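You operate a simulated robot arm through the tools that you are given. There is no shell and no other tool.

You run a simulated robot arm. Do the job below in one go: nothing can be reset, and whatever is moved stays where it is left.

## Task
Press the bush named on the build card into the link.
Fine: push the slide in first; lever back up, then slide out again. Leave the other bushes. Where these are worked on the way, their far stop is far enough and under half their travel is too little: press slide.

It is judged by the outcome, as a careful person would: the job done as asked, and still so three seconds after it is handed in. It fails if anything else is knocked over, pushed out of place, dropped, spilled or broken.

## Robot
A 7-joint arm with a fingered hand, fixed in place. Base frame: the origin is at the foot of the arm, x ahead of it, y to its left, z up. Lengths are in mm, angles in degrees, forces in N, time in s.
With the tool pointing down near the work surface it reaches from about 360 to 700 mm from the base axis. Its first joint turns from -69.0 to 172.0 degrees. Payload 3.2 kg.
The TCP is the grasp point between the finger pads, 26 mm short of the fingertips. In the tool frame z runs along the fingers and y along their closing line. The gripper opens to 88 mm. The gripper's body begins 30 mm behind the TCP. The gripper is a hand of 5 fingers: y runs from the thumb to the fingers, the wrist lies at [-16, -108, -172] in the tool frame, and closing takes about 1.5 s.
Orientation is that of the tool frame in the base frame, as a unit quaternion [x, y, z, w]. With the fingers straight down and the wrist toward the robot, the tool's x, y and z point along [0, 1, 0], [1, 0, 0] and [0, 0, -1] of the base frame.

## Interface
- The arm moves only by the tool drive_tool. Its argument "motion" is text: rows parted by semicolons, each of 7 numbers parted by spaces: the shift along the tool's x, y, z in units of 400 mm (1.0 is 400 mm), then the turn, a rotation vector about the tool's x, y, z in units of 120 degrees (1.0 is 120 degrees), then the closure, from 0 (fully open) to 1 (shut). In form: x y z ax ay az fingers; .... A call has 1 to 20 rows; each row is the pose to reach, as a shift and turn from the pose commanded when the call began, along the tool's axes at that moment. A call with a number of a shift or a turn outside -1 to 1 is refused whole. Rows are played at 5 a second. More than 50 mm and 8.6 degrees between two rows, or a gripper value outside its range, and nothing of the call is played. Where a pose cannot be reached the arm comes as near as it can. A force on the tool above 50 N (or 10 N above the force at the start of the call, whichever is more), or a blocked arm, ends the call early, and 0.2 s more pass. Each finger travels about 72 mm/s and halts on what it meets, pressing with about 32 N; the grip force reading is that of the motor and also rises with nothing between the fingers. The clock runs only during rows and for 0.2 s after the last one: add rows that repeat a pose to give the fingers time. The reply holds the time, the measured pose of the TCP, the force on the tool along the base axes, the opening and the grip force, in the units named above and with some noise, with the torque about the TCP (base axes, N m) and any sound that the robot's microphone picked up.
- Cameras (640 x 400 px; columns grow to the right, rows downward): "scene" is fixed at [55.3, 644.8, 1636.4]; the picture's right is [-0.88, -0.47, 0.00], its down [-0.20, 0.37, -0.91] and it looks along [0.43, -0.80, -0.42] (base axes); focal length 318 px, centre (320, 200). "wrist" rides on the gripper at [67, -98, -117] in the tool frame; the picture's right is [-0.71, 0.33, -0.62], its down [-0.65, -0.65, 0.39] and it looks along [-0.28, 0.68, 0.68] (tool axes); focal length 234 px, centre (320, 200). There is no depth. A picture from a camera that has moved, and an enlarged one, comes with that camera's place and axes in the base frame and with its lens. The place of the scene camera against the robot may be out by one fixed shift of up to 12 mm in any direction.
- camera(camera): a new picture of that camera. It takes no simulated time.
- slide_trunk(by): slides the trunk up (or, below 0, down) by that many mm; the arm rides with it, the base frame stays. It gives what a move gives, with no picture.
- hand_shape(shape): the hand has 5 fingers and takes this shape, open, in about a second: jaw (thumb against the fingers, like two jaws); tri (thumb and two fingers); tip (a fingertip pinch); poke (one finger out to press); point (the index stretched); flat (the hand flat); cup (the hand cupped); fist (a fist). The gripper value then closes the fingers along that shape, each until it touches; the sizes above hold for jaw. It gives what a move gives, with no picture.
- close_up(camera, box): a new picture of the part [left, top, right, bottom] of that camera's present view, enlarged. It takes no simulated time.
- hand_in(): hands the job in; it is judged then, once.

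Nothing tells you positions but the pictures and the camera data. Unless the task says otherwise, let go and move clear before handing in.

The tools are called after "Emit:" as name(argument=value, ...) on one line, values as JSON. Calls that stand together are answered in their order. drive_tool: Moves the arm, as the interface text tells. Its arguments: {"type":"object","properties":{"motion":{"type":"string"}},"required":["motion"]} The other tools are called the same way: slide_trunk (by) slides the trunk up or down; hand_shape (shape) gives the hand a shape; camera (camera) takes a picture; close_up (camera, box) takes an enlarged picture of a part of a camera's view; hand_in () hands the job in.

At the start:

```text
t: 0.0
ee_pos: [382.4, -94.9, 1477.6]
orientation: [0.707, 0.707, 0.0, 0.0]
contact_force: [0.4, 0.6, 0.1]
moment: [0.0, 0.01, -0.01]
gripper_width: 88.0
grasp_force: 0.1
shape: jaw
trunk travel left (down, up): [-775.0, 65.0]
```

scene: 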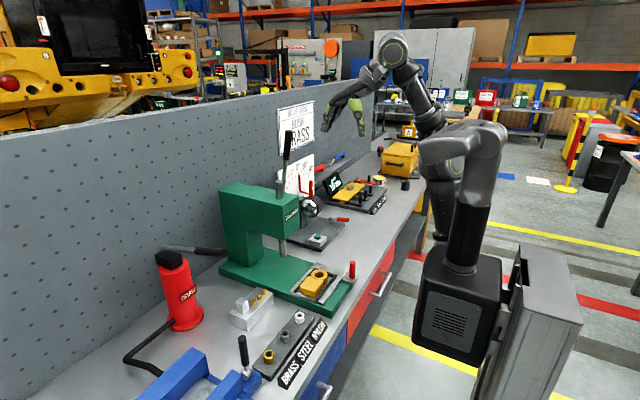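
wrist: 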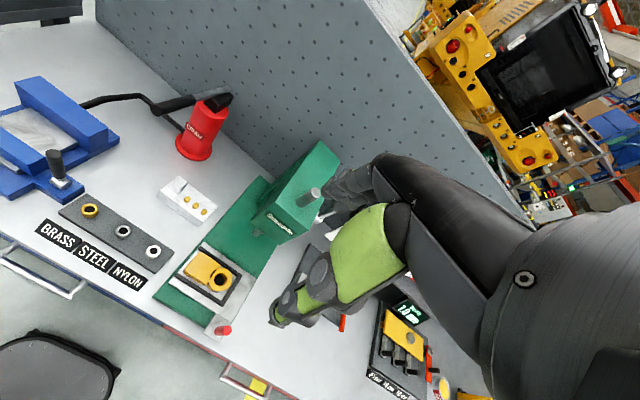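

I see a workbench with a green arbor press, a yellow link on a slide with a red knob, and a rack holding brass, steel and nylon bushes. The build card on the pegboard seems to read "BRASS". I'll look closer first.

Emit:
close_up(camera="scene", box=[260, 90, 340, 210])

Emit:
close_up(camera="scene", box=[210, 170, 370, 270])

Emit:
close_up(camera="scene", box=[210, 250, 370, 390])

Emit:
close_up(camera="wrist", box=[20, 160, 340, 360])

```text
3.33 times, centred on (300, 150) of scene
camera zoom: at [55.3, 644.8, 1636.4], right [-0.88, -0.47, 0.0], down [-0.2, 0.37, -0.91], along [0.43, -0.8, -0.42], focal length 1058 px, centre (387, 367)
```

zoom: 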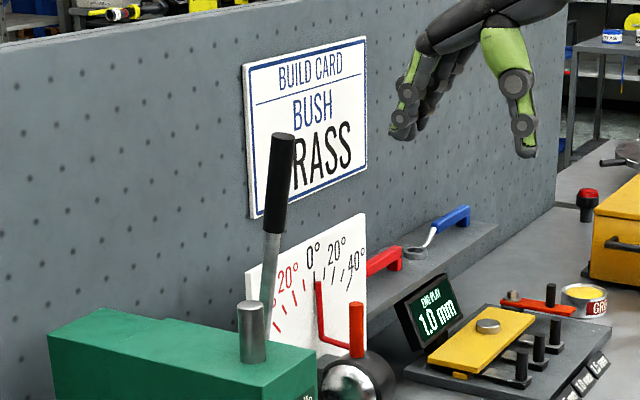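

```text
4.00 times, centred on (290, 220) of scene
camera zoom: at [55.3, 644.8, 1636.4], right [-0.88, -0.47, 0.0], down [-0.2, 0.37, -0.91], along [0.43, -0.8, -0.42], focal length 1270 px, centre (440, 120)
```

zoom: 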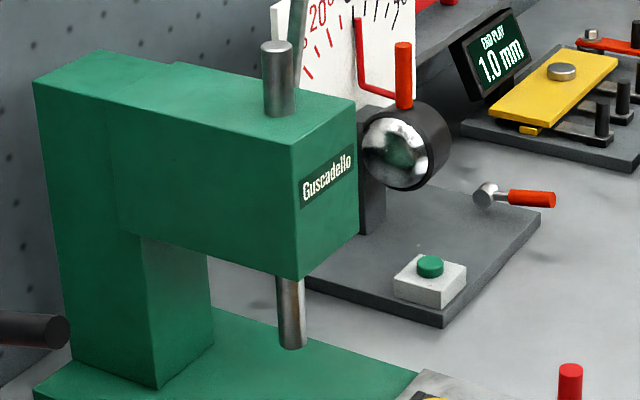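

```text
2.86 times, centred on (290, 320) of scene
camera zoom: at [55.3, 644.8, 1636.4], right [-0.88, -0.47, 0.0], down [-0.2, 0.37, -0.91], along [0.43, -0.8, -0.42], focal length 907 px, centre (406, -143)
```

zoom: 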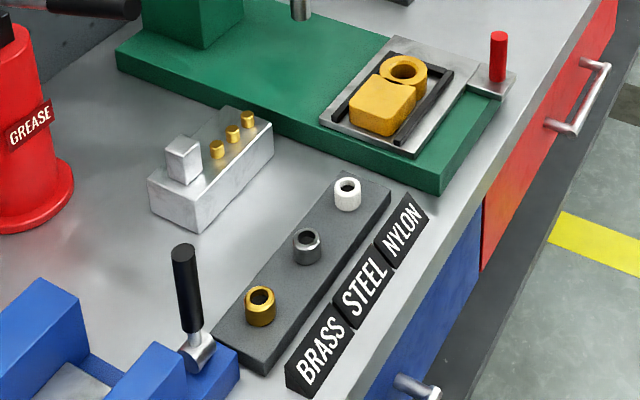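

```text
2.00 times, centred on (180, 260) of wrist
camera zoom: at [283.8, -25.6, 1593.5], right [0.33, -0.71, 0.62], down [-0.65, -0.65, -0.39], along [0.68, -0.28, -0.68], focal length 468 px, centre (600, 80)
```

zoom: 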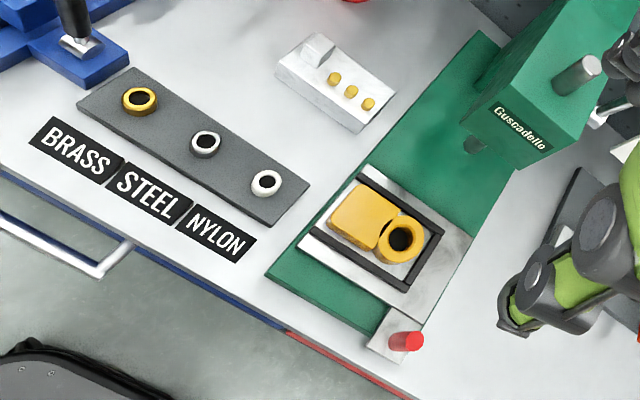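

The card says BRASS, and I triangulate the brass bush at about (458, 183, 905). The link bore is near (487, -151, 915) and the ram near (637, -151). I'll lower the trunk for a closer look.

Emit:
slide_trunk(by=-250)

Emit:
camera(camera="wrist")

Emit:
camera(camera="scene")

```text
t: 2.6
ee_pos: [381.3, -93.0, 1227.5]
orientation: [0.707, 0.707, 0.001, 0.0]
contact_force: [-0.3, 0.5, -0.4]
moment: [0.02, -0.02, 0.0]
gripper_width: 87.6
grasp_force: 0.1
shape: jaw
trunk travel left (down, up): [-525.0, 315.0]
```

```text
taken
camera wrist: at [283.8, -25.6, 1343.5], right [0.33, -0.71, 0.62], down [-0.65, -0.65, -0.39], along [0.68, -0.28, -0.68], focal length 234 px, centre (320, 200)
```

wrist: 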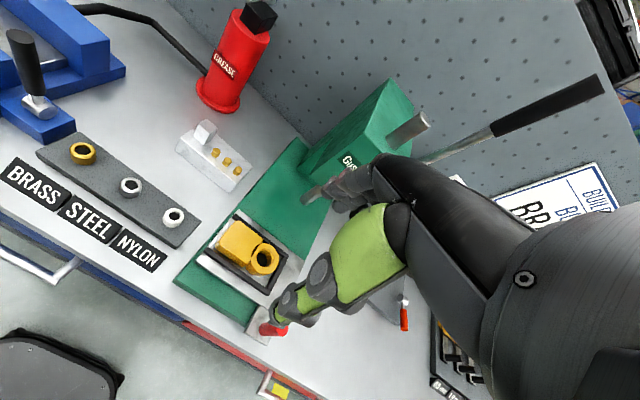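

```text
taken
```

scene: 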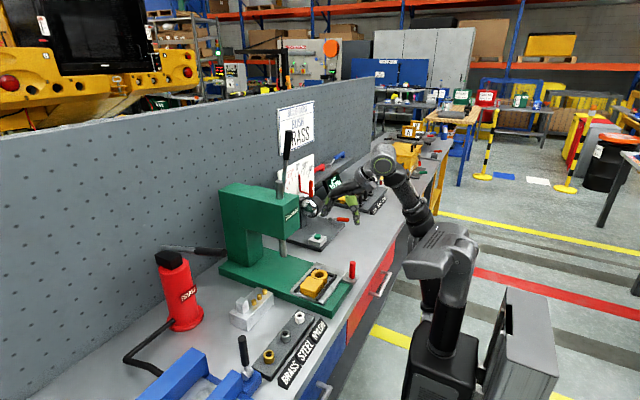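

Camera rays agree well: the lever's black grip runs from (643, -234, 1407) down to (665, -236, 1304), tilted slightly toward the robot. Next I move above the brass bush for a closer look.

Emit:
drive_tool(motion="0.069 0.019 0.025 0 0 0 0; 0.138 0.038 0.05 0 0 0 0; 0.207 0.057 0.075 0 0 0 0; 0.276 0.076 0.1 0 0 0 0; 0.345 0.095 0.125 0 0 0 0; 0.414 0.114 0.15 0 0 0 0; 0.483 0.133 0.175 0 0 0 0; 0.552 0.152 0.2 0 0 0 0; 0.621 0.171 0.225 0 0 0 0; 0.69 0.19 0.25 0 0 0 0; 0.69 0.19 0.25 0 0 0 0")

Emit:
camera(camera="wrist")

Emit:
camera(camera="scene")

```text
t: 5.2
ee_pos: [434.8, 126.1, 1142.1]
orientation: [0.719, 0.695, 0.02, -0.019]
contact_force: [0.6, -0.5, -0.6]
moment: [0.0, -0.02, -0.02]
gripper_width: 87.9
grasp_force: 0.0
shape: jaw
out of reach, approached as far as the arm can: row 8, 9, 10, 11
trunk travel left (down, up): [-525.0, 315.0]
stopped in row 11: the arm was blocked; the commanded pose is now the measured one
```

```text
taken
camera wrist: at [339.5, 190.1, 1261.4], right [0.31, -0.75, 0.58], down [-0.67, -0.6, -0.43], along [0.67, -0.26, -0.69], focal length 234 px, centre (320, 200)
```

wrist: 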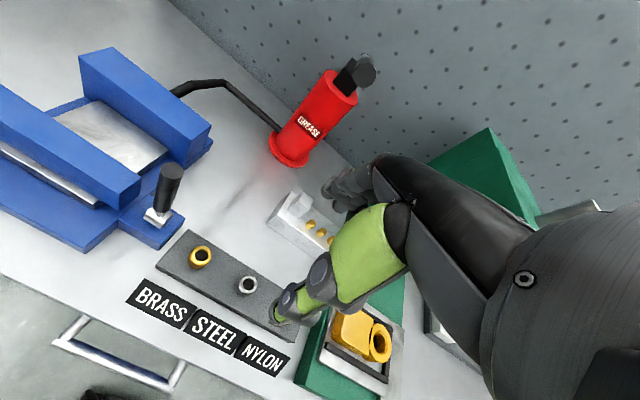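

```text
taken
```

scene: 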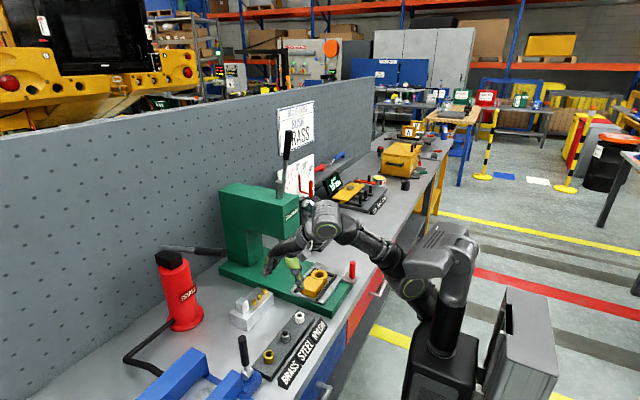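

The arm stopped short at (435, 126, 1142), hitting a joint limit rather than an object. I'll check the arm's posture before choosing another approach.

Emit:
close_up(camera="scene", box=[250, 180, 570, 380])

```text
2.00 times, centred on (410, 280) of scene
camera zoom: at [55.3, 644.8, 1636.4], right [-0.88, -0.47, 0.0], down [-0.2, 0.37, -0.91], along [0.43, -0.8, -0.42], focal length 635 px, centre (140, 40)
```

zoom: 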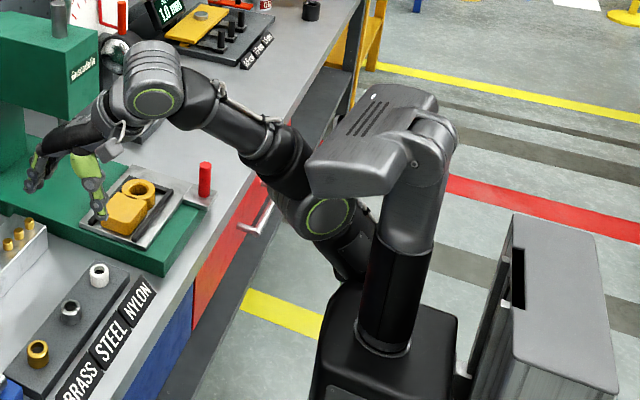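

The elbow sits out on the right, so turning the hand counter-clockwise (wrist toward the base) should give the arm more room toward +y. I'll yaw about 30° in place and level the hand.

Emit:
drive_tool(motion="0 0 0 0 -0.005 -0.05 0; 0 0 0 0 -0.01 -0.1 0; 0 0 0 0 -0.016 -0.15 0; 0 0 0 0 -0.021 -0.2 0; 0 0 0 0 -0.026 -0.25 0; 0 0 0 0 -0.026 -0.25 0")

```text
t: 6.6
ee_pos: [434.4, 127.5, 1140.0]
orientation: [0.512, 0.859, 0.002, 0.008]
contact_force: [-0.4, 0.2, 0.1]
moment: [-0.01, -0.01, 0.0]
gripper_width: 87.9
grasp_force: 0.1
shape: jaw
trunk travel left (down, up): [-525.0, 315.0]
```

The yaw worked. Now I move over the bush and down to about z = 1060.

Emit:
drive_tool(motion="0.019 0.024 0.04 0 0 0 0; 0.038 0.048 0.08 0 0 0 0; 0.057 0.072 0.12 0 0 0 0; 0.076 0.096 0.16 0 0 0 0; 0.095 0.12 0.2 0 0 0 0; 0.095 0.12 0.2 0 0 0 0")

Emit:
camera(camera="wrist")

Emit:
camera(camera="scene")

```text
t: 8.0
ee_pos: [460.3, 184.0, 1059.9]
orientation: [0.512, 0.859, 0.002, 0.007]
contact_force: [0.7, 0.6, 0.5]
moment: [0.03, 0.02, 0.0]
gripper_width: 87.6
grasp_force: 0.0
shape: jaw
trunk travel left (down, up): [-525.0, 315.0]
```

```text
taken
camera wrist: at [341.0, 199.8, 1173.7], right [0.62, -0.46, 0.63], down [-0.26, -0.88, -0.39], along [0.74, 0.07, -0.67], focal length 234 px, centre (320, 200)
```

wrist: 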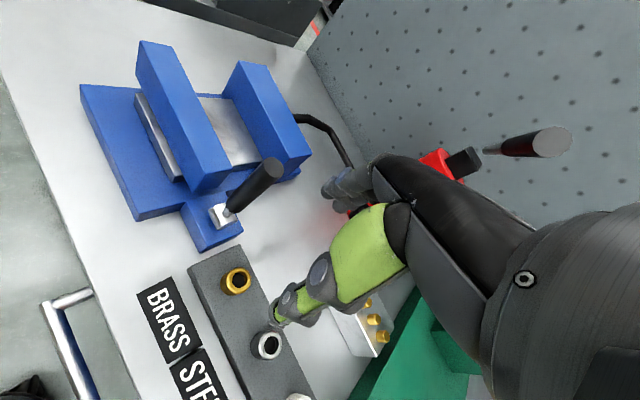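

```text
taken
```

scene: 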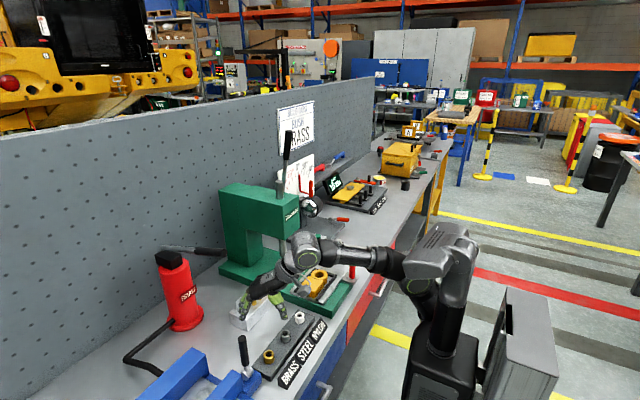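

The new view puts the brass bush at about (453, 181) with its top near z = 905. I'll check the hand and bush sizes up close.

Emit:
close_up(camera="scene", box=[220, 240, 340, 380])

Emit:
close_up(camera="wrist", box=[180, 140, 420, 400])

```text
2.86 times, centred on (280, 310) of scene
camera zoom: at [55.3, 644.8, 1636.4], right [-0.88, -0.47, 0.0], down [-0.2, 0.37, -0.91], along [0.43, -0.8, -0.42], focal length 907 px, centre (434, -114)
```

zoom: 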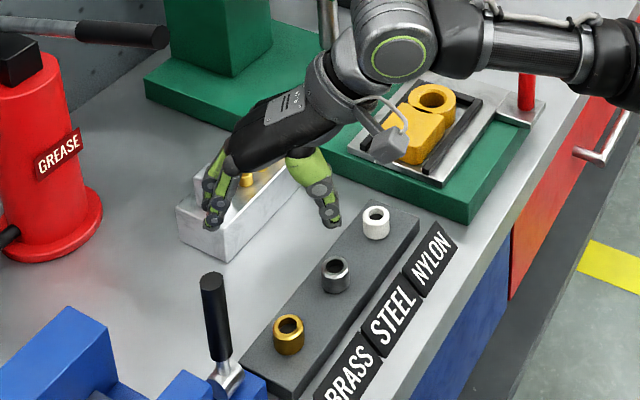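

```text
1.54 times, centred on (300, 270) of wrist
camera zoom: at [341.0, 199.8, 1173.7], right [0.62, -0.46, 0.63], down [-0.26, -0.88, -0.39], along [0.74, 0.07, -0.67], focal length 360 px, centre (351, 92)
```

zoom: 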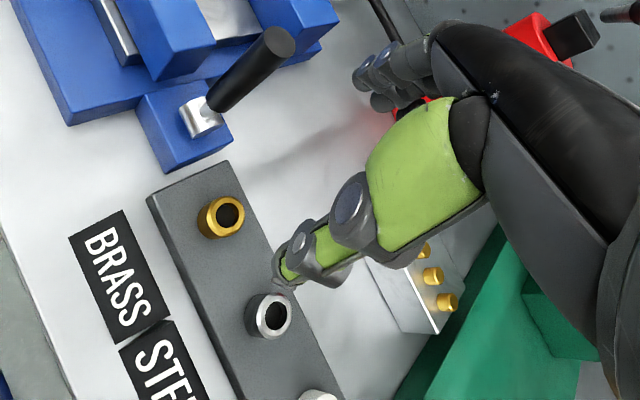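

The vise handle stands at about (470, 256), roughly 75 mm from the bush, so I need to know how wide the hand is. I'll zoom in on the fingers.

Emit:
close_up(camera="scene", box=[280, 280, 312, 300])

Emit:
close_up(camera="scene", box=[225, 260, 305, 330])

Emit:
close_up(camera="wrist", box=[260, 140, 420, 240])

```text
16.00 times, centred on (296, 290) of scene
camera zoom: at [55.3, 644.8, 1636.4], right [-0.88, -0.47, 0.0], down [-0.2, 0.37, -0.91], along [0.43, -0.8, -0.42], focal length 5081 px, centre (704, -1240)
```

zoom: 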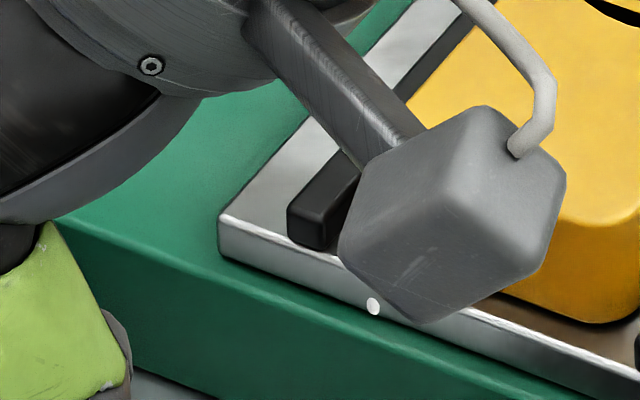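

```text
5.71 times, centred on (265, 295) of scene
camera zoom: at [55.3, 644.8, 1636.4], right [-0.88, -0.47, 0.0], down [-0.2, 0.37, -0.91], along [0.43, -0.8, -0.42], focal length 1814 px, centre (634, -343)
```

zoom: 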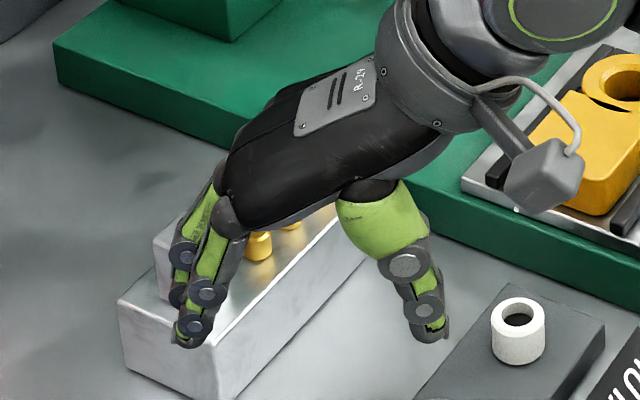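

```text
4.00 times, centred on (340, 190) of wrist
camera zoom: at [341.0, 199.8, 1173.7], right [0.62, -0.46, 0.63], down [-0.26, -0.88, -0.39], along [0.74, 0.07, -0.67], focal length 937 px, centre (240, 240)
```

zoom: 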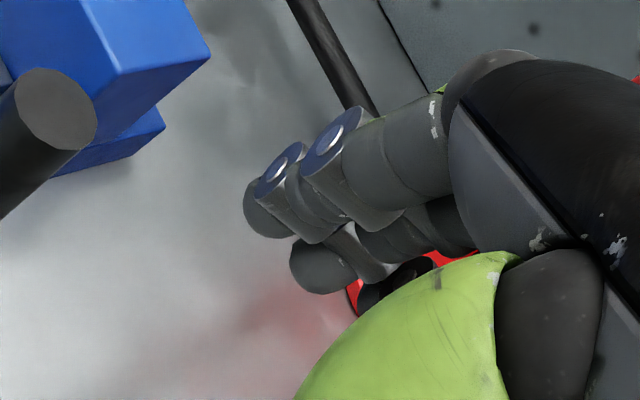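

In jaw shape the index sits near tool x = 0 and the other fingers lie toward -x, which is the steel bush's side. I'll try the "tri" shape and look at how it closes, staying at this safe height.

Emit:
hand_shape(shape="tri")

Emit:
close_up(camera="scene", box=[225, 260, 305, 330])

Emit:
close_up(camera="wrist", box=[220, 140, 420, 340])

Emit:
hand_shape(shape="tip")

Emit:
close_up(camera="scene", box=[225, 260, 305, 330])

Emit:
close_up(camera="wrist", box=[220, 140, 420, 340])

```text
t: 8.9
ee_pos: [460.8, 185.4, 1059.5]
orientation: [0.513, 0.858, 0.002, 0.007]
contact_force: [0.0, 0.7, 0.2]
moment: [0.02, 0.0, -0.03]
gripper_width: 87.9
grasp_force: 0.0
shape: tri
trunk travel left (down, up): [-525.0, 315.0]
```

```text
5.71 times, centred on (265, 295) of scene
camera zoom: at [55.3, 644.8, 1636.4], right [-0.88, -0.47, 0.0], down [-0.2, 0.37, -0.91], along [0.43, -0.8, -0.42], focal length 1814 px, centre (634, -343)
```

zoom: 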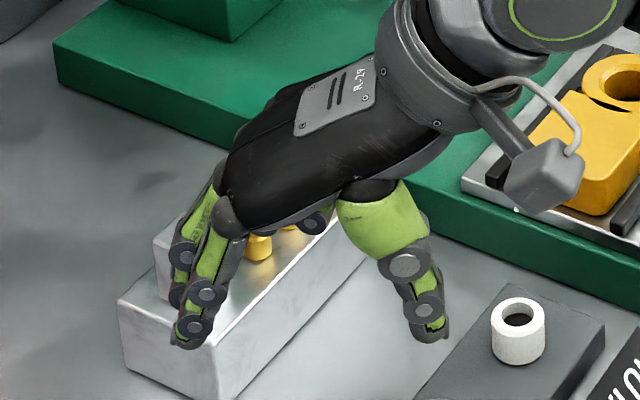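

```text
2.00 times, centred on (320, 240) of wrist
camera zoom: at [340.9, 200.0, 1173.8], right [0.62, -0.46, 0.63], down [-0.26, -0.88, -0.39], along [0.74, 0.07, -0.67], focal length 468 px, centre (320, 120)
```

zoom: 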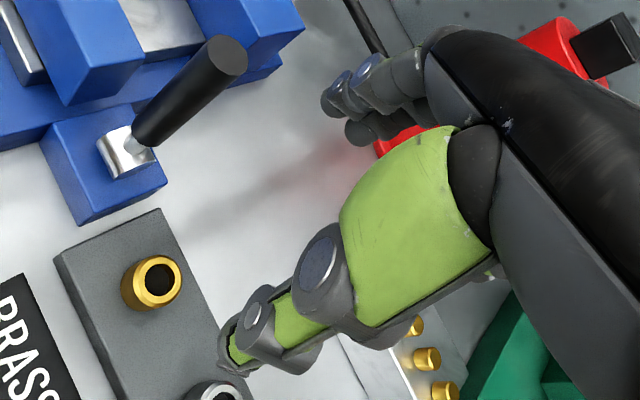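

```text
t: 9.8
ee_pos: [460.5, 186.1, 1060.1]
orientation: [0.513, 0.859, 0.002, 0.007]
contact_force: [-0.4, -0.9, -0.1]
moment: [0.03, 0.02, 0.01]
gripper_width: 87.6
grasp_force: 0.0
shape: tip
trunk travel left (down, up): [-525.0, 315.0]
```

```text
5.71 times, centred on (265, 295) of scene
camera zoom: at [55.3, 644.8, 1636.4], right [-0.88, -0.47, 0.0], down [-0.2, 0.37, -0.91], along [0.43, -0.8, -0.42], focal length 1814 px, centre (634, -343)
```

zoom: 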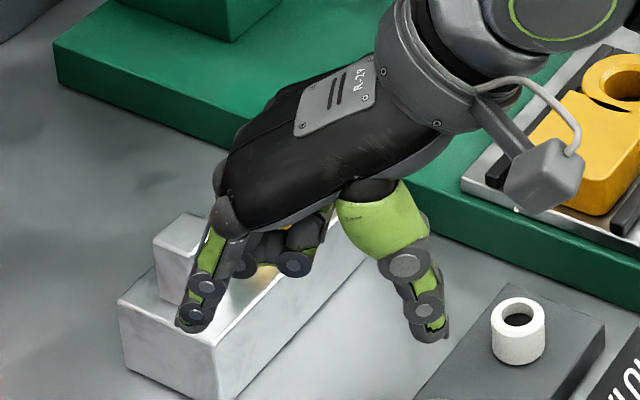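

```text
2.00 times, centred on (320, 240) of wrist
camera zoom: at [341.0, 200.0, 1173.8], right [0.62, -0.46, 0.63], down [-0.26, -0.88, -0.39], along [0.74, 0.07, -0.67], focal length 468 px, centre (320, 120)
```

zoom: 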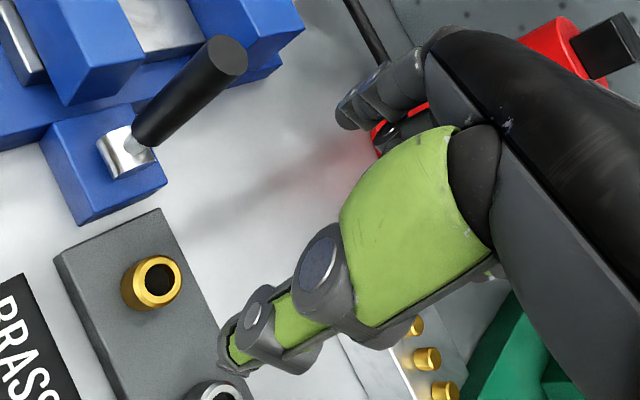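

"Tri" keeps the ring and little fingers folded out of the way. I'll close it part-way in the air to see where the three tips meet.

Emit:
hand_shape(shape="tri")

Emit:
drive_tool(motion="0 0 0 0 0 0 0.65; 0 0 0 0 0 0 0.65; 0 0 0 0 0 0 0.65; 0 0 0 0 0 0 0.65; 0 0 0 0 0 0 0.65; 0 0 0 0 0 0 0.65")

Emit:
close_up(camera="scene", box=[235, 260, 305, 310])

Emit:
camera(camera="wrist")

Emit:
close_up(camera="wrist", box=[240, 140, 420, 290])

```text
t: 10.7
ee_pos: [459.2, 184.7, 1060.6]
orientation: [0.513, 0.859, 0.002, 0.007]
contact_force: [0.1, 0.5, 0.8]
moment: [0.01, -0.02, -0.02]
gripper_width: 88.1
grasp_force: 0.2
shape: tri
trunk travel left (down, up): [-525.0, 315.0]
```

```text
t: 12.1
ee_pos: [459.7, 186.8, 1060.0]
orientation: [0.512, 0.859, 0.002, 0.007]
contact_force: [0.6, 0.1, -0.4]
moment: [0.03, -0.02, 0.0]
gripper_width: 31.3
grasp_force: 0.0
shape: tri
trunk travel left (down, up): [-525.0, 315.0]
```

```text
8.00 times, centred on (270, 285) of scene
camera zoom: at [55.3, 644.8, 1636.4], right [-0.88, -0.47, 0.0], down [-0.2, 0.37, -0.91], along [0.43, -0.8, -0.42], focal length 2540 px, centre (720, -480)
```

zoom: 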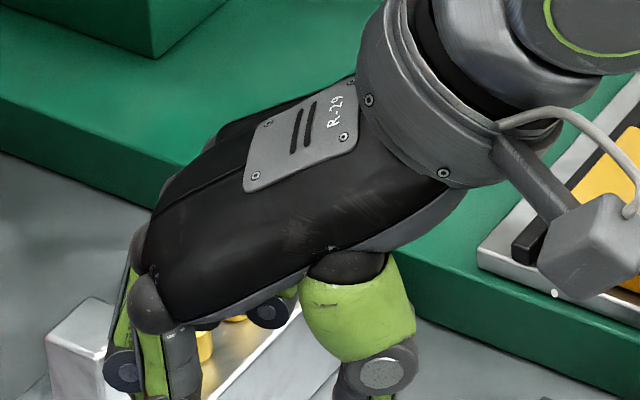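

```text
taken
camera wrist: at [341.0, 200.0, 1173.8], right [0.62, -0.46, 0.63], down [-0.26, -0.88, -0.39], along [0.74, 0.07, -0.67], focal length 234 px, centre (320, 200)
```

wrist: 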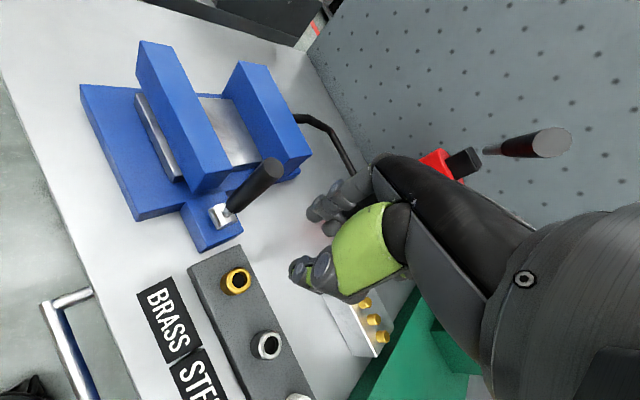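

```text
2.67 times, centred on (330, 215) of wrist
camera zoom: at [341.0, 200.0, 1173.8], right [0.62, -0.46, 0.63], down [-0.26, -0.88, -0.39], along [0.74, 0.07, -0.67], focal length 624 px, centre (293, 160)
```

zoom: 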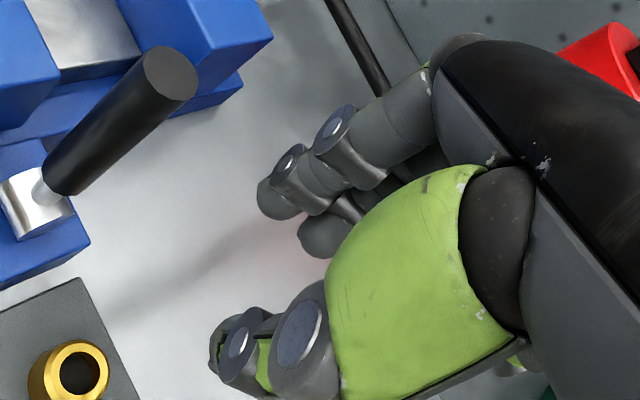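

In tri the thumb meets between index and middle right at the TCP, so it suits the bush. I'll open to about 60 mm and come down to z ≈ 970, correcting a few mm in x and y.

Emit:
drive_tool(motion="-0.002 -0.005 0.03 0 0 0 0.3; -0.004 -0.010 0.07 0 0 0 0.3; -0.006 -0.016 0.11 0 0 0 0.3; -0.008 -0.021 0.15 0 0 0 0.3; -0.008 -0.021 0.19 0 0 0 0.3; -0.008 -0.021 0.225 0 0 0 0.3; -0.008 -0.021 0.225 0 0 0 0.3")

Emit:
camera(camera="wrist")

Emit:
close_up(camera="scene", box=[225, 290, 325, 390])

```text
t: 13.7
ee_pos: [455.4, 177.9, 969.5]
orientation: [0.513, 0.858, 0.003, 0.007]
contact_force: [-1.0, -0.9, 0.3]
moment: [-0.02, 0.0, -0.03]
gripper_width: 61.2
grasp_force: 0.0
shape: tri
trunk travel left (down, up): [-525.0, 315.0]
```

```text
taken
camera wrist: at [335.8, 191.5, 1083.7], right [0.62, -0.46, 0.63], down [-0.26, -0.88, -0.39], along [0.74, 0.07, -0.67], focal length 234 px, centre (320, 200)
```

wrist: 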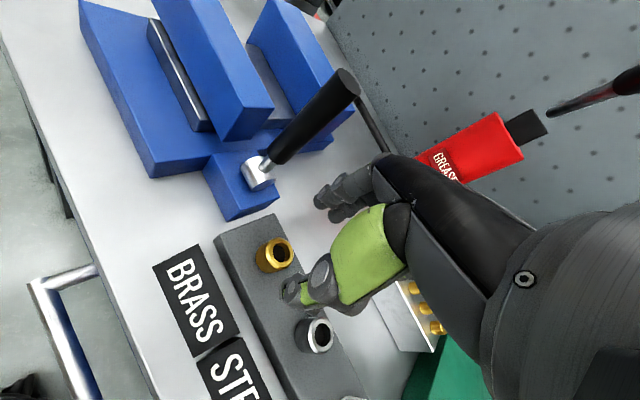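

```text
4.00 times, centred on (275, 340) of scene
camera zoom: at [55.3, 644.8, 1636.4], right [-0.88, -0.47, 0.0], down [-0.2, 0.37, -0.91], along [0.43, -0.8, -0.42], focal length 1270 px, centre (500, -360)
```

zoom: 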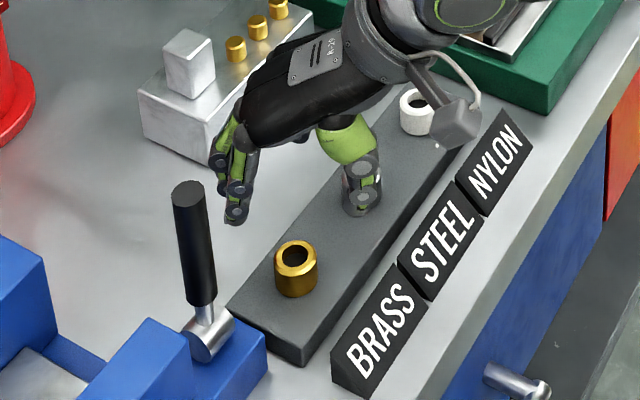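

The hand is well clear of the handle. I'll take a precise reading of the bush's position.

Emit:
close_up(camera="wrist", box=[240, 170, 400, 330])

```text
2.50 times, centred on (320, 250) of wrist
camera zoom: at [335.8, 191.5, 1083.7], right [0.62, -0.46, 0.63], down [-0.26, -0.88, -0.39], along [0.74, 0.07, -0.67], focal length 585 px, centre (320, 75)
```

zoom: 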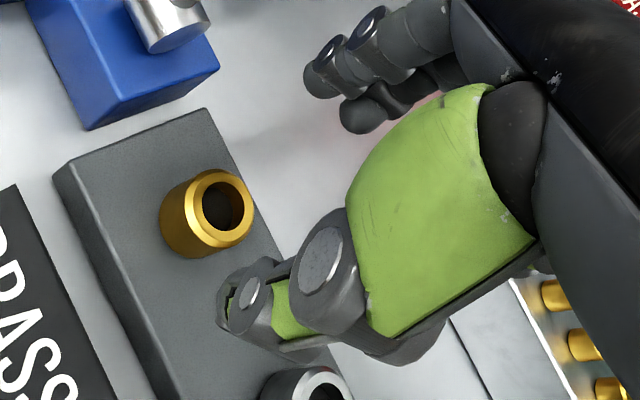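

The two rays intersect cleanly: bush top centre is (455.1, 180.6, 904.4), and it is about 21 mm tall. I descend to TCP z ≈ 912 and close on it.

Emit:
drive_tool(motion="0.005 0 0.03 0 0 0 0.3; 0.005 0 0.07 0 0 0 0.3; 0.005 0 0.11 0 0 0 0.3; 0.005 0 0.1425 0 0 0 0.3; 0.005 0 0.1425 0 0 0 0.3")

Emit:
close_up(camera="wrist", box=[240, 170, 400, 330])

Emit:
close_up(camera="scene", box=[235, 310, 315, 370])

```text
t: 14.9
ee_pos: [454.4, 177.4, 912.8]
orientation: [0.513, 0.858, 0.001, 0.007]
contact_force: [0.4, 0.3, 0.7]
moment: [0.02, -0.03, 0.0]
gripper_width: 61.4
grasp_force: 0.1
shape: tri
trunk travel left (down, up): [-525.0, 315.0]
```

```text
2.50 times, centred on (320, 250) of wrist
camera zoom: at [335.8, 193.1, 1027.0], right [0.62, -0.46, 0.63], down [-0.26, -0.88, -0.39], along [0.74, 0.07, -0.67], focal length 585 px, centre (320, 75)
```

zoom: 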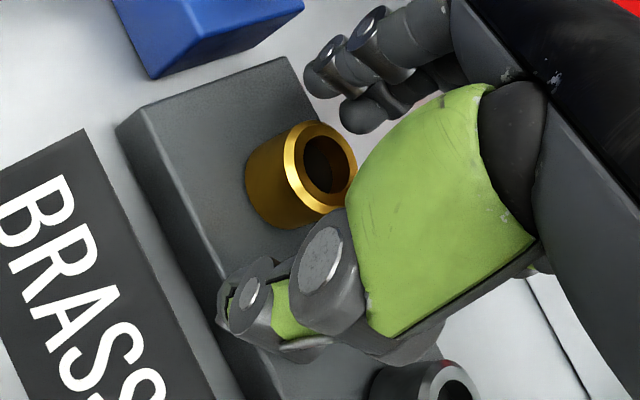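

```text
6.67 times, centred on (275, 340) of scene
camera zoom: at [55.3, 644.8, 1636.4], right [-0.88, -0.47, 0.0], down [-0.2, 0.37, -0.91], along [0.43, -0.8, -0.42], focal length 2117 px, centre (620, -733)
```

zoom: 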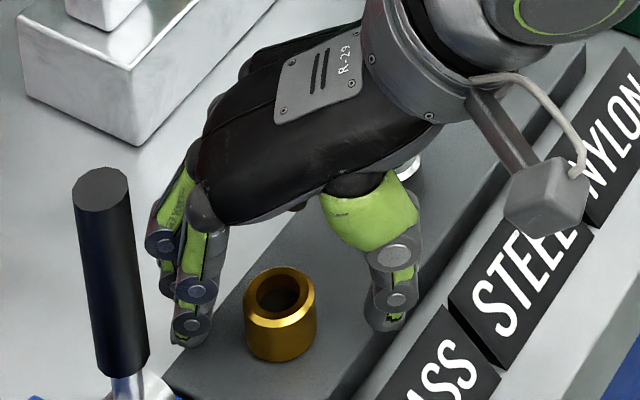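

The wrist view puts the bush about 2.5 mm off along the closing line. I correct that and close slowly.

Emit:
drive_tool(motion="0.003 0.006 0 0 0 0 0.3; 0.003 0.006 0 0 0 0 0.4; 0.003 0.006 0 0 0 0 0.5; 0.003 0.006 0 0 0 0 0.6; 0.003 0.006 0 0 0 0 0.65; 0.003 0.006 0 0 0 0 0.7; 0.003 0.006 0 0 0 0 0.75; 0.003 0.006 0 0 0 0 0.8; 0.003 0.006 0 0 0 0 0.8; 0.003 0.006 0 0 0 0 0.8")

Emit:
close_up(camera="wrist", box=[240, 170, 400, 330])

Emit:
close_up(camera="scene", box=[235, 310, 315, 370])

```text
t: 17.1
ee_pos: [457.1, 180.4, 912.2]
orientation: [0.513, 0.858, 0.001, 0.007]
contact_force: [0.7, 0.2, -0.4]
moment: [0.02, -0.02, 0.02]
gripper_width: 21.6
grasp_force: 31.7
shape: tri
trunk travel left (down, up): [-525.0, 315.0]
```

```text
2.50 times, centred on (320, 250) of wrist
camera zoom: at [337.8, 195.7, 1027.7], right [0.62, -0.46, 0.63], down [-0.26, -0.88, -0.39], along [0.74, 0.07, -0.67], focal length 585 px, centre (320, 75)
```

zoom: 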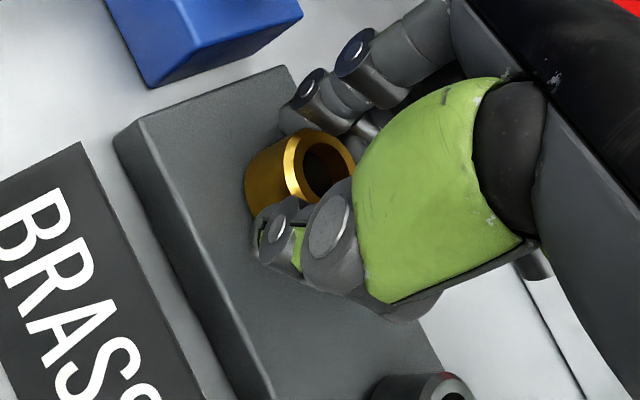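

```text
6.67 times, centred on (275, 340) of scene
camera zoom: at [55.3, 644.8, 1636.4], right [-0.88, -0.47, 0.0], down [-0.2, 0.37, -0.91], along [0.43, -0.8, -0.42], focal length 2117 px, centre (620, -733)
```

zoom: 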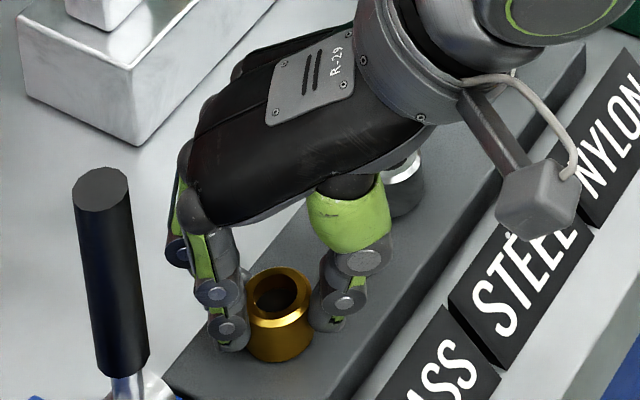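

The grip reads 31.7 N but at 21.6 mm, so it's a little off the bush's diameter, with the bush sitting toward tool +x. I'll reopen, shift 5 mm that way and regrip.

Emit:
drive_tool(motion="0 0 0 0 0 0 0.6; 0 0 0 0 0 0 0.45; 0 0 0 0 0 0 0.4; 0.006 0 0 0 0 0 0.4; 0.0125 0 0 0 0 0 0.4; 0.0125 0 0 0 0 0 0.4; 0.0125 0 0 0 0 0 0.5; 0.0125 0 0 0 0 0 0.6; 0.0125 0 0 0 0 0 0.65; 0.0125 0 0 0 0 0 0.7; 0.0125 0 0 0 0 0 0.75; 0.0125 0 0 0 0 0 0.8; 0.0125 0 0 0 0 0 0.8; 0.0125 0 0 0 0 0 0.8")

Emit:
close_up(camera="wrist", box=[240, 170, 400, 330])

Emit:
close_up(camera="scene", box=[235, 310, 315, 370])

```text
t: 20.1
ee_pos: [453.5, 186.4, 913.3]
orientation: [0.513, 0.858, 0.002, 0.007]
contact_force: [0.0, 0.5, 0.0]
moment: [0.0, -0.02, 0.03]
gripper_width: 16.8
grasp_force: 31.8
shape: tri
trunk travel left (down, up): [-525.0, 315.0]
```

```text
2.50 times, centred on (320, 250) of wrist
camera zoom: at [335.1, 200.4, 1027.0], right [0.62, -0.46, 0.63], down [-0.26, -0.88, -0.39], along [0.74, 0.07, -0.67], focal length 585 px, centre (320, 75)
```

zoom: 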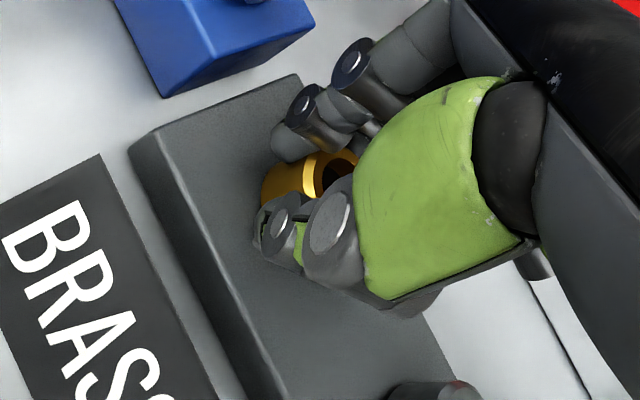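

```text
6.67 times, centred on (275, 340) of scene
camera zoom: at [55.3, 644.8, 1636.4], right [-0.88, -0.47, 0.0], down [-0.2, 0.37, -0.91], along [0.43, -0.8, -0.42], focal length 2117 px, centre (620, -733)
```

zoom: 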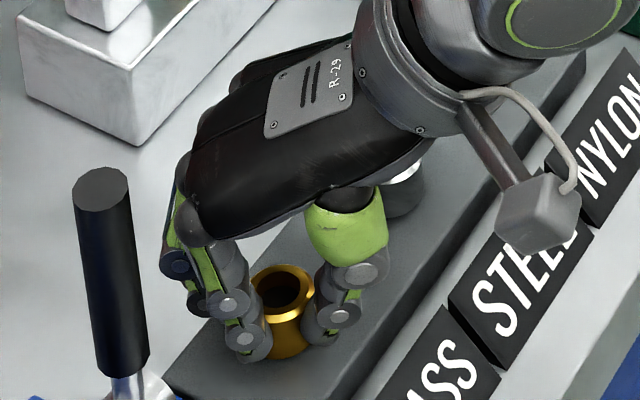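

Now the bush's centre lies on the line between index and thumb, with the middle finger behind. I'll test with a small 20 mm lift.

Emit:
drive_tool(motion="0 0 -0.0125 0 0 0 0.85; 0 0 -0.025 0 0 0 0.85; 0 0 -0.0375 0 0 0 0.85; 0 0 -0.05 0 0 0 0.85; 0 0 -0.05 0 0 0 0.85")

Emit:
close_up(camera="wrist", box=[240, 170, 400, 330])

Emit:
close_up(camera="scene", box=[235, 310, 315, 370])

```text
t: 21.3
ee_pos: [453.9, 186.5, 932.8]
orientation: [0.512, 0.859, 0.003, 0.007]
contact_force: [0.1, 0.3, -0.5]
moment: [-0.03, 0.0, -0.03]
gripper_width: 15.9
grasp_force: 32.0
shape: tri
trunk travel left (down, up): [-525.0, 315.0]
```

```text
2.50 times, centred on (320, 250) of wrist
camera zoom: at [335.1, 199.9, 1047.4], right [0.62, -0.46, 0.63], down [-0.26, -0.88, -0.39], along [0.74, 0.07, -0.67], focal length 585 px, centre (320, 75)
```

zoom: 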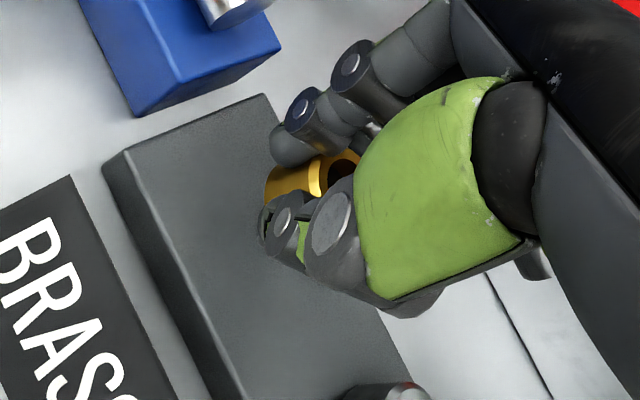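

```text
6.67 times, centred on (275, 340) of scene
camera zoom: at [55.3, 644.8, 1636.4], right [-0.88, -0.47, 0.0], down [-0.2, 0.37, -0.91], along [0.43, -0.8, -0.42], focal length 2117 px, centre (620, -733)
```

zoom: 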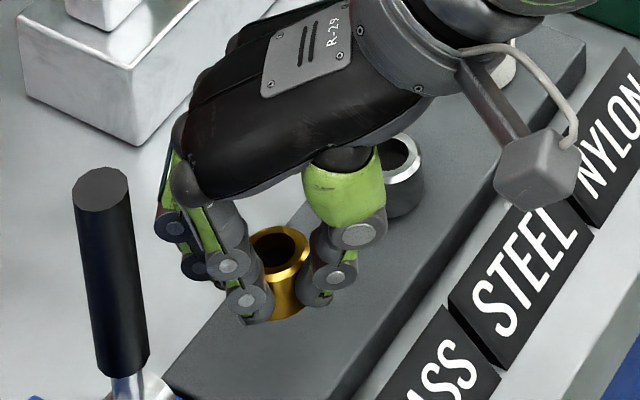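

The bush came up cleanly, settled between index, middle and thumb. I lift it to about z = 1010 and carry it over the link, turning the hand back square on the way.

Emit:
drive_tool(motion="0 0 -0.06 0 0 0 0.85; 0 0 -0.13 0 0 0 0.85; 0 0 -0.1925 0 0 0 0.85; -0.03 -0.013 -0.1925 0 0 0.005 0.85; -0.09 -0.04 -0.1925 0 0 0.025 0.85; -0.15 -0.067 -0.1925 0 0 0.05 0.85; -0.22 -0.098 -0.1925 0 0 0.075 0.85; -0.29 -0.129 -0.1925 0 0 0.1 0.85; -0.36 -0.16 -0.1925 0 0 0.125 0.85; -0.43 -0.191 -0.1925 0 0 0.15 0.85; -0.5 -0.222 -0.1925 0 0 0.175 0.85; -0.57 -0.253 -0.1925 0 0 0.2 0.85; -0.64 -0.284 -0.1925 0 0 0.22 0.85; -0.71 -0.315 -0.1925 0 0 0.237 0.85; -0.77 -0.342 -0.1925 0 0 0.237 0.85; -0.77 -0.342 -0.1925 0 0 0.237 0.85")

Emit:
camera(camera="wrist")

Emit:
camera(camera="scene")

```text
t: 24.7
ee_pos: [476.8, -152.1, 1012.0]
orientation: [0.708, 0.706, 0.003, 0.006]
contact_force: [0.2, 0.4, 0.0]
moment: [0.05, 0.0, -0.03]
gripper_width: 15.6
grasp_force: 31.8
shape: tri
trunk travel left (down, up): [-525.0, 315.0]
```

```text
taken
camera wrist: at [378.5, -82.2, 1125.7], right [0.32, -0.71, 0.63], down [-0.65, -0.65, -0.4], along [0.69, -0.28, -0.67], focal length 234 px, centre (320, 200)
```

wrist: 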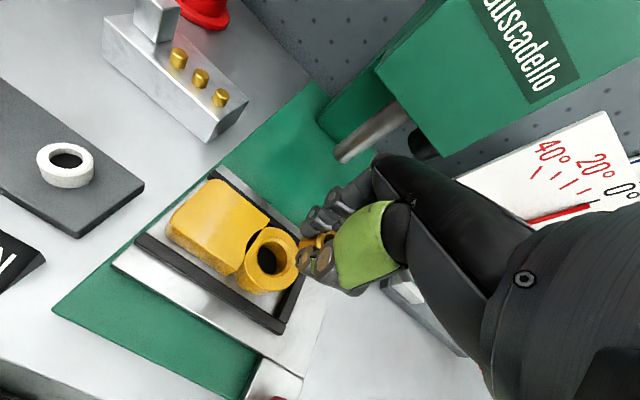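

```text
taken
```

scene: 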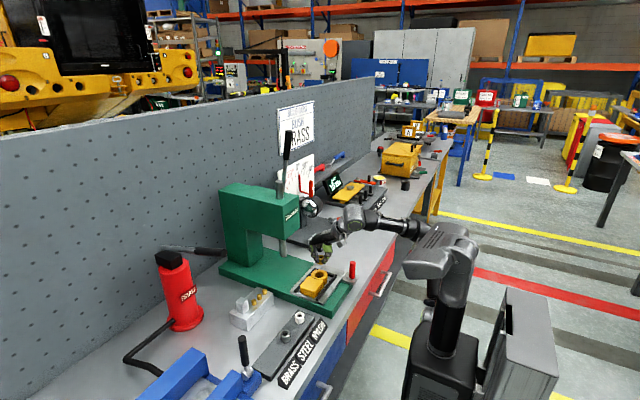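

Emit:
close_up(camera="wrist", box=[190, 160, 370, 310])

Emit:
close_up(camera="scene", box=[290, 230, 370, 310])

```text
2.67 times, centred on (280, 235) of wrist
camera zoom: at [378.5, -82.2, 1125.7], right [0.32, -0.71, 0.63], down [-0.65, -0.65, -0.4], along [0.69, -0.28, -0.67], focal length 624 px, centre (427, 107)
```

zoom: 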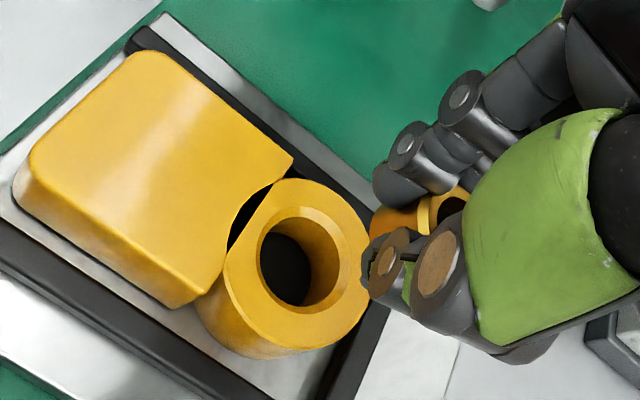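

```text
5.00 times, centred on (330, 270) of scene
camera zoom: at [55.3, 644.8, 1636.4], right [-0.88, -0.47, 0.0], down [-0.2, 0.37, -0.91], along [0.43, -0.8, -0.42], focal length 1588 px, centre (270, -150)
```

zoom: 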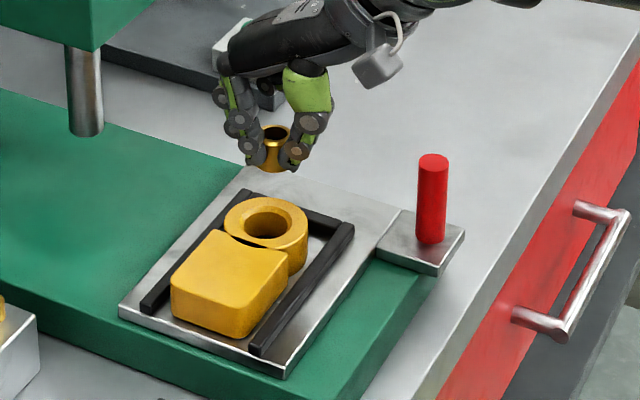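

The bore has a chamfered lead-in, and its top centre is about (482, -147, 928). I move over it and come down until the bush is roughly 10 mm above, then check alignment.

Emit:
drive_tool(motion="0.0125 0.0105 0.02 0 0 0 0.85; 0.0125 0.0105 0.05 0 0 0 0.85; 0.0125 0.0105 0.08 0 0 0 0.85; 0.0125 0.0105 0.1075 0 0 0 0.85; 0.0125 0.0105 0.1075 0 0 0 0.85")

Emit:
close_up(camera="wrist", box=[210, 160, 390, 310])

Emit:
close_up(camera="scene", box=[300, 250, 340, 290])

```text
t: 25.9
ee_pos: [483.4, -144.9, 969.6]
orientation: [0.708, 0.706, 0.004, 0.006]
contact_force: [-0.1, 0.1, -0.1]
moment: [0.0, 0.02, 0.01]
gripper_width: 15.5
grasp_force: 32.2
shape: tri
trunk travel left (down, up): [-525.0, 315.0]
```

```text
2.67 times, centred on (300, 235) of wrist
camera zoom: at [384.7, -76.5, 1082.6], right [0.32, -0.71, 0.63], down [-0.65, -0.65, -0.4], along [0.69, -0.28, -0.67], focal length 624 px, centre (373, 107)
```

zoom: 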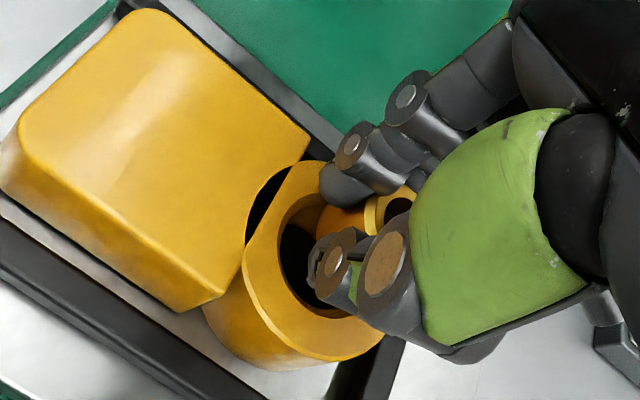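

```text
10.00 times, centred on (320, 270) of scene
camera zoom: at [55.3, 644.8, 1636.4], right [-0.88, -0.47, 0.0], down [-0.2, 0.37, -0.91], along [0.43, -0.8, -0.42], focal length 3175 px, centre (320, -500)
```

zoom: 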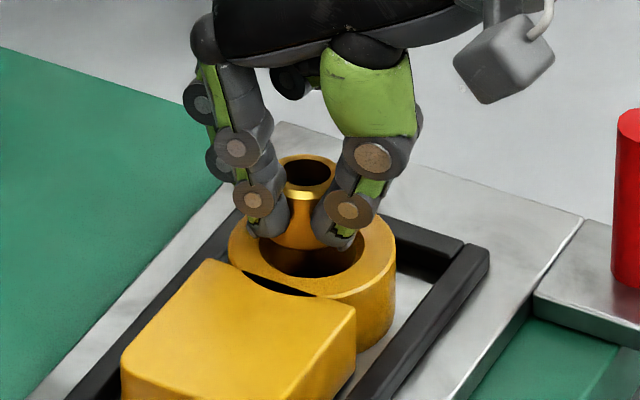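

I need the bush-to-bore offset more precisely before inserting, so I'm zooming in further on both views.

Emit:
close_up(camera="scene", box=[308, 260, 332, 282])

Emit:
close_up(camera="wrist", box=[250, 200, 346, 296])

```text
16.00 times, centred on (320, 271) of scene
camera zoom: at [55.3, 644.8, 1636.4], right [-0.88, -0.47, 0.0], down [-0.2, 0.37, -0.91], along [0.43, -0.8, -0.42], focal length 5081 px, centre (320, -936)
```

zoom: 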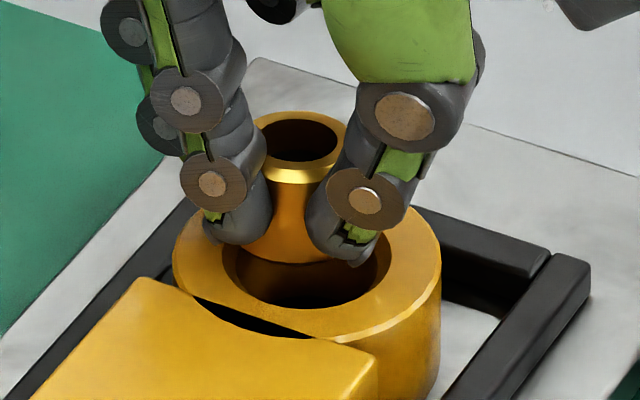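

```text
4.17 times, centred on (298, 248) of wrist
camera zoom: at [384.7, -76.5, 1082.6], right [0.32, -0.71, 0.63], down [-0.65, -0.65, -0.4], along [0.69, -0.28, -0.67], focal length 976 px, centre (412, 0)
```

zoom: 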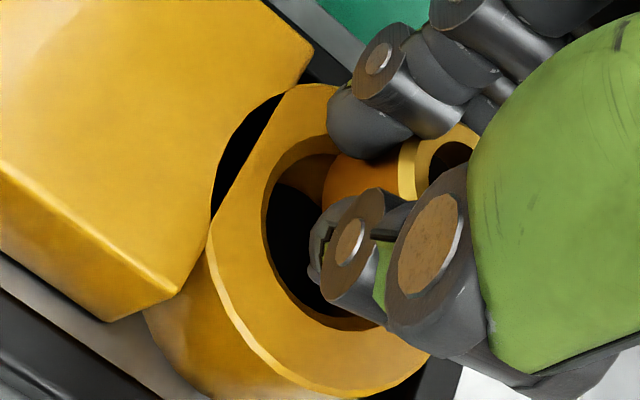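

Averaging both views, the bush sits about (3.5, -4) mm off the bore centre. I correct that, descend 8 mm and look again.

Emit:
drive_tool(motion="0.0105 -0.0088 0 0 0 0 0.85; 0.0105 -0.0088 0.01 0 0 0 0.85; 0.0105 -0.0088 0.02 0 0 0 0.85; 0.0105 -0.0088 0.02 0 0 0 0.85")

Emit:
close_up(camera="scene", box=[308, 260, 332, 282])

Emit:
close_up(camera="wrist", box=[250, 200, 346, 296])

```text
t: 26.9
ee_pos: [479.5, -142.4, 962.3]
orientation: [0.709, 0.705, 0.005, 0.008]
contact_force: [1.0, 0.5, 7.1]
moment: [-0.11, -0.15, 0.0]
gripper_width: 15.3
grasp_force: 31.8
shape: tri
trunk travel left (down, up): [-525.0, 315.0]
```

```text
16.00 times, centred on (320, 271) of scene
camera zoom: at [55.3, 644.8, 1636.4], right [-0.88, -0.47, 0.0], down [-0.2, 0.37, -0.91], along [0.43, -0.8, -0.42], focal length 5081 px, centre (320, -936)
```

zoom: 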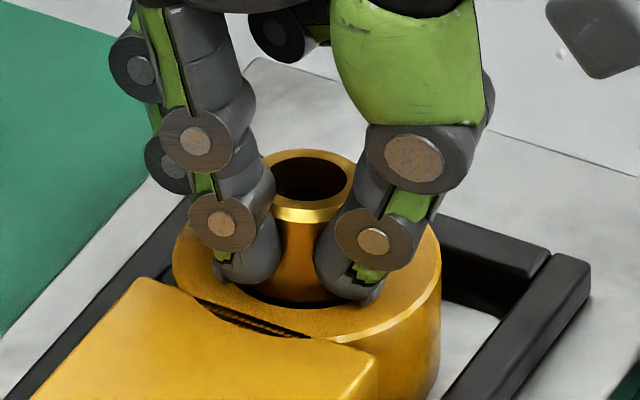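

```text
4.17 times, centred on (298, 248) of wrist
camera zoom: at [380.0, -72.6, 1075.8], right [0.32, -0.71, 0.63], down [-0.65, -0.65, -0.4], along [0.69, -0.28, -0.66], focal length 976 px, centre (412, 0)
```

zoom: 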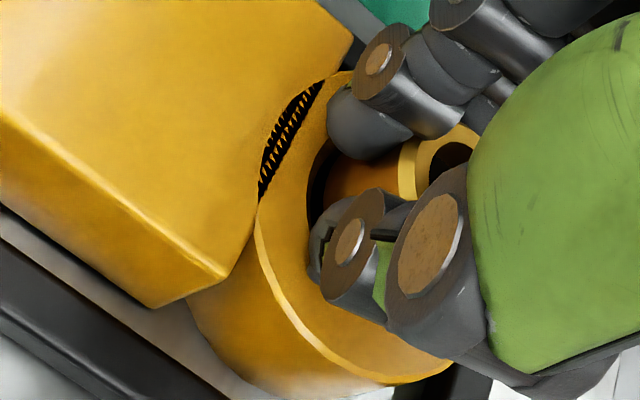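

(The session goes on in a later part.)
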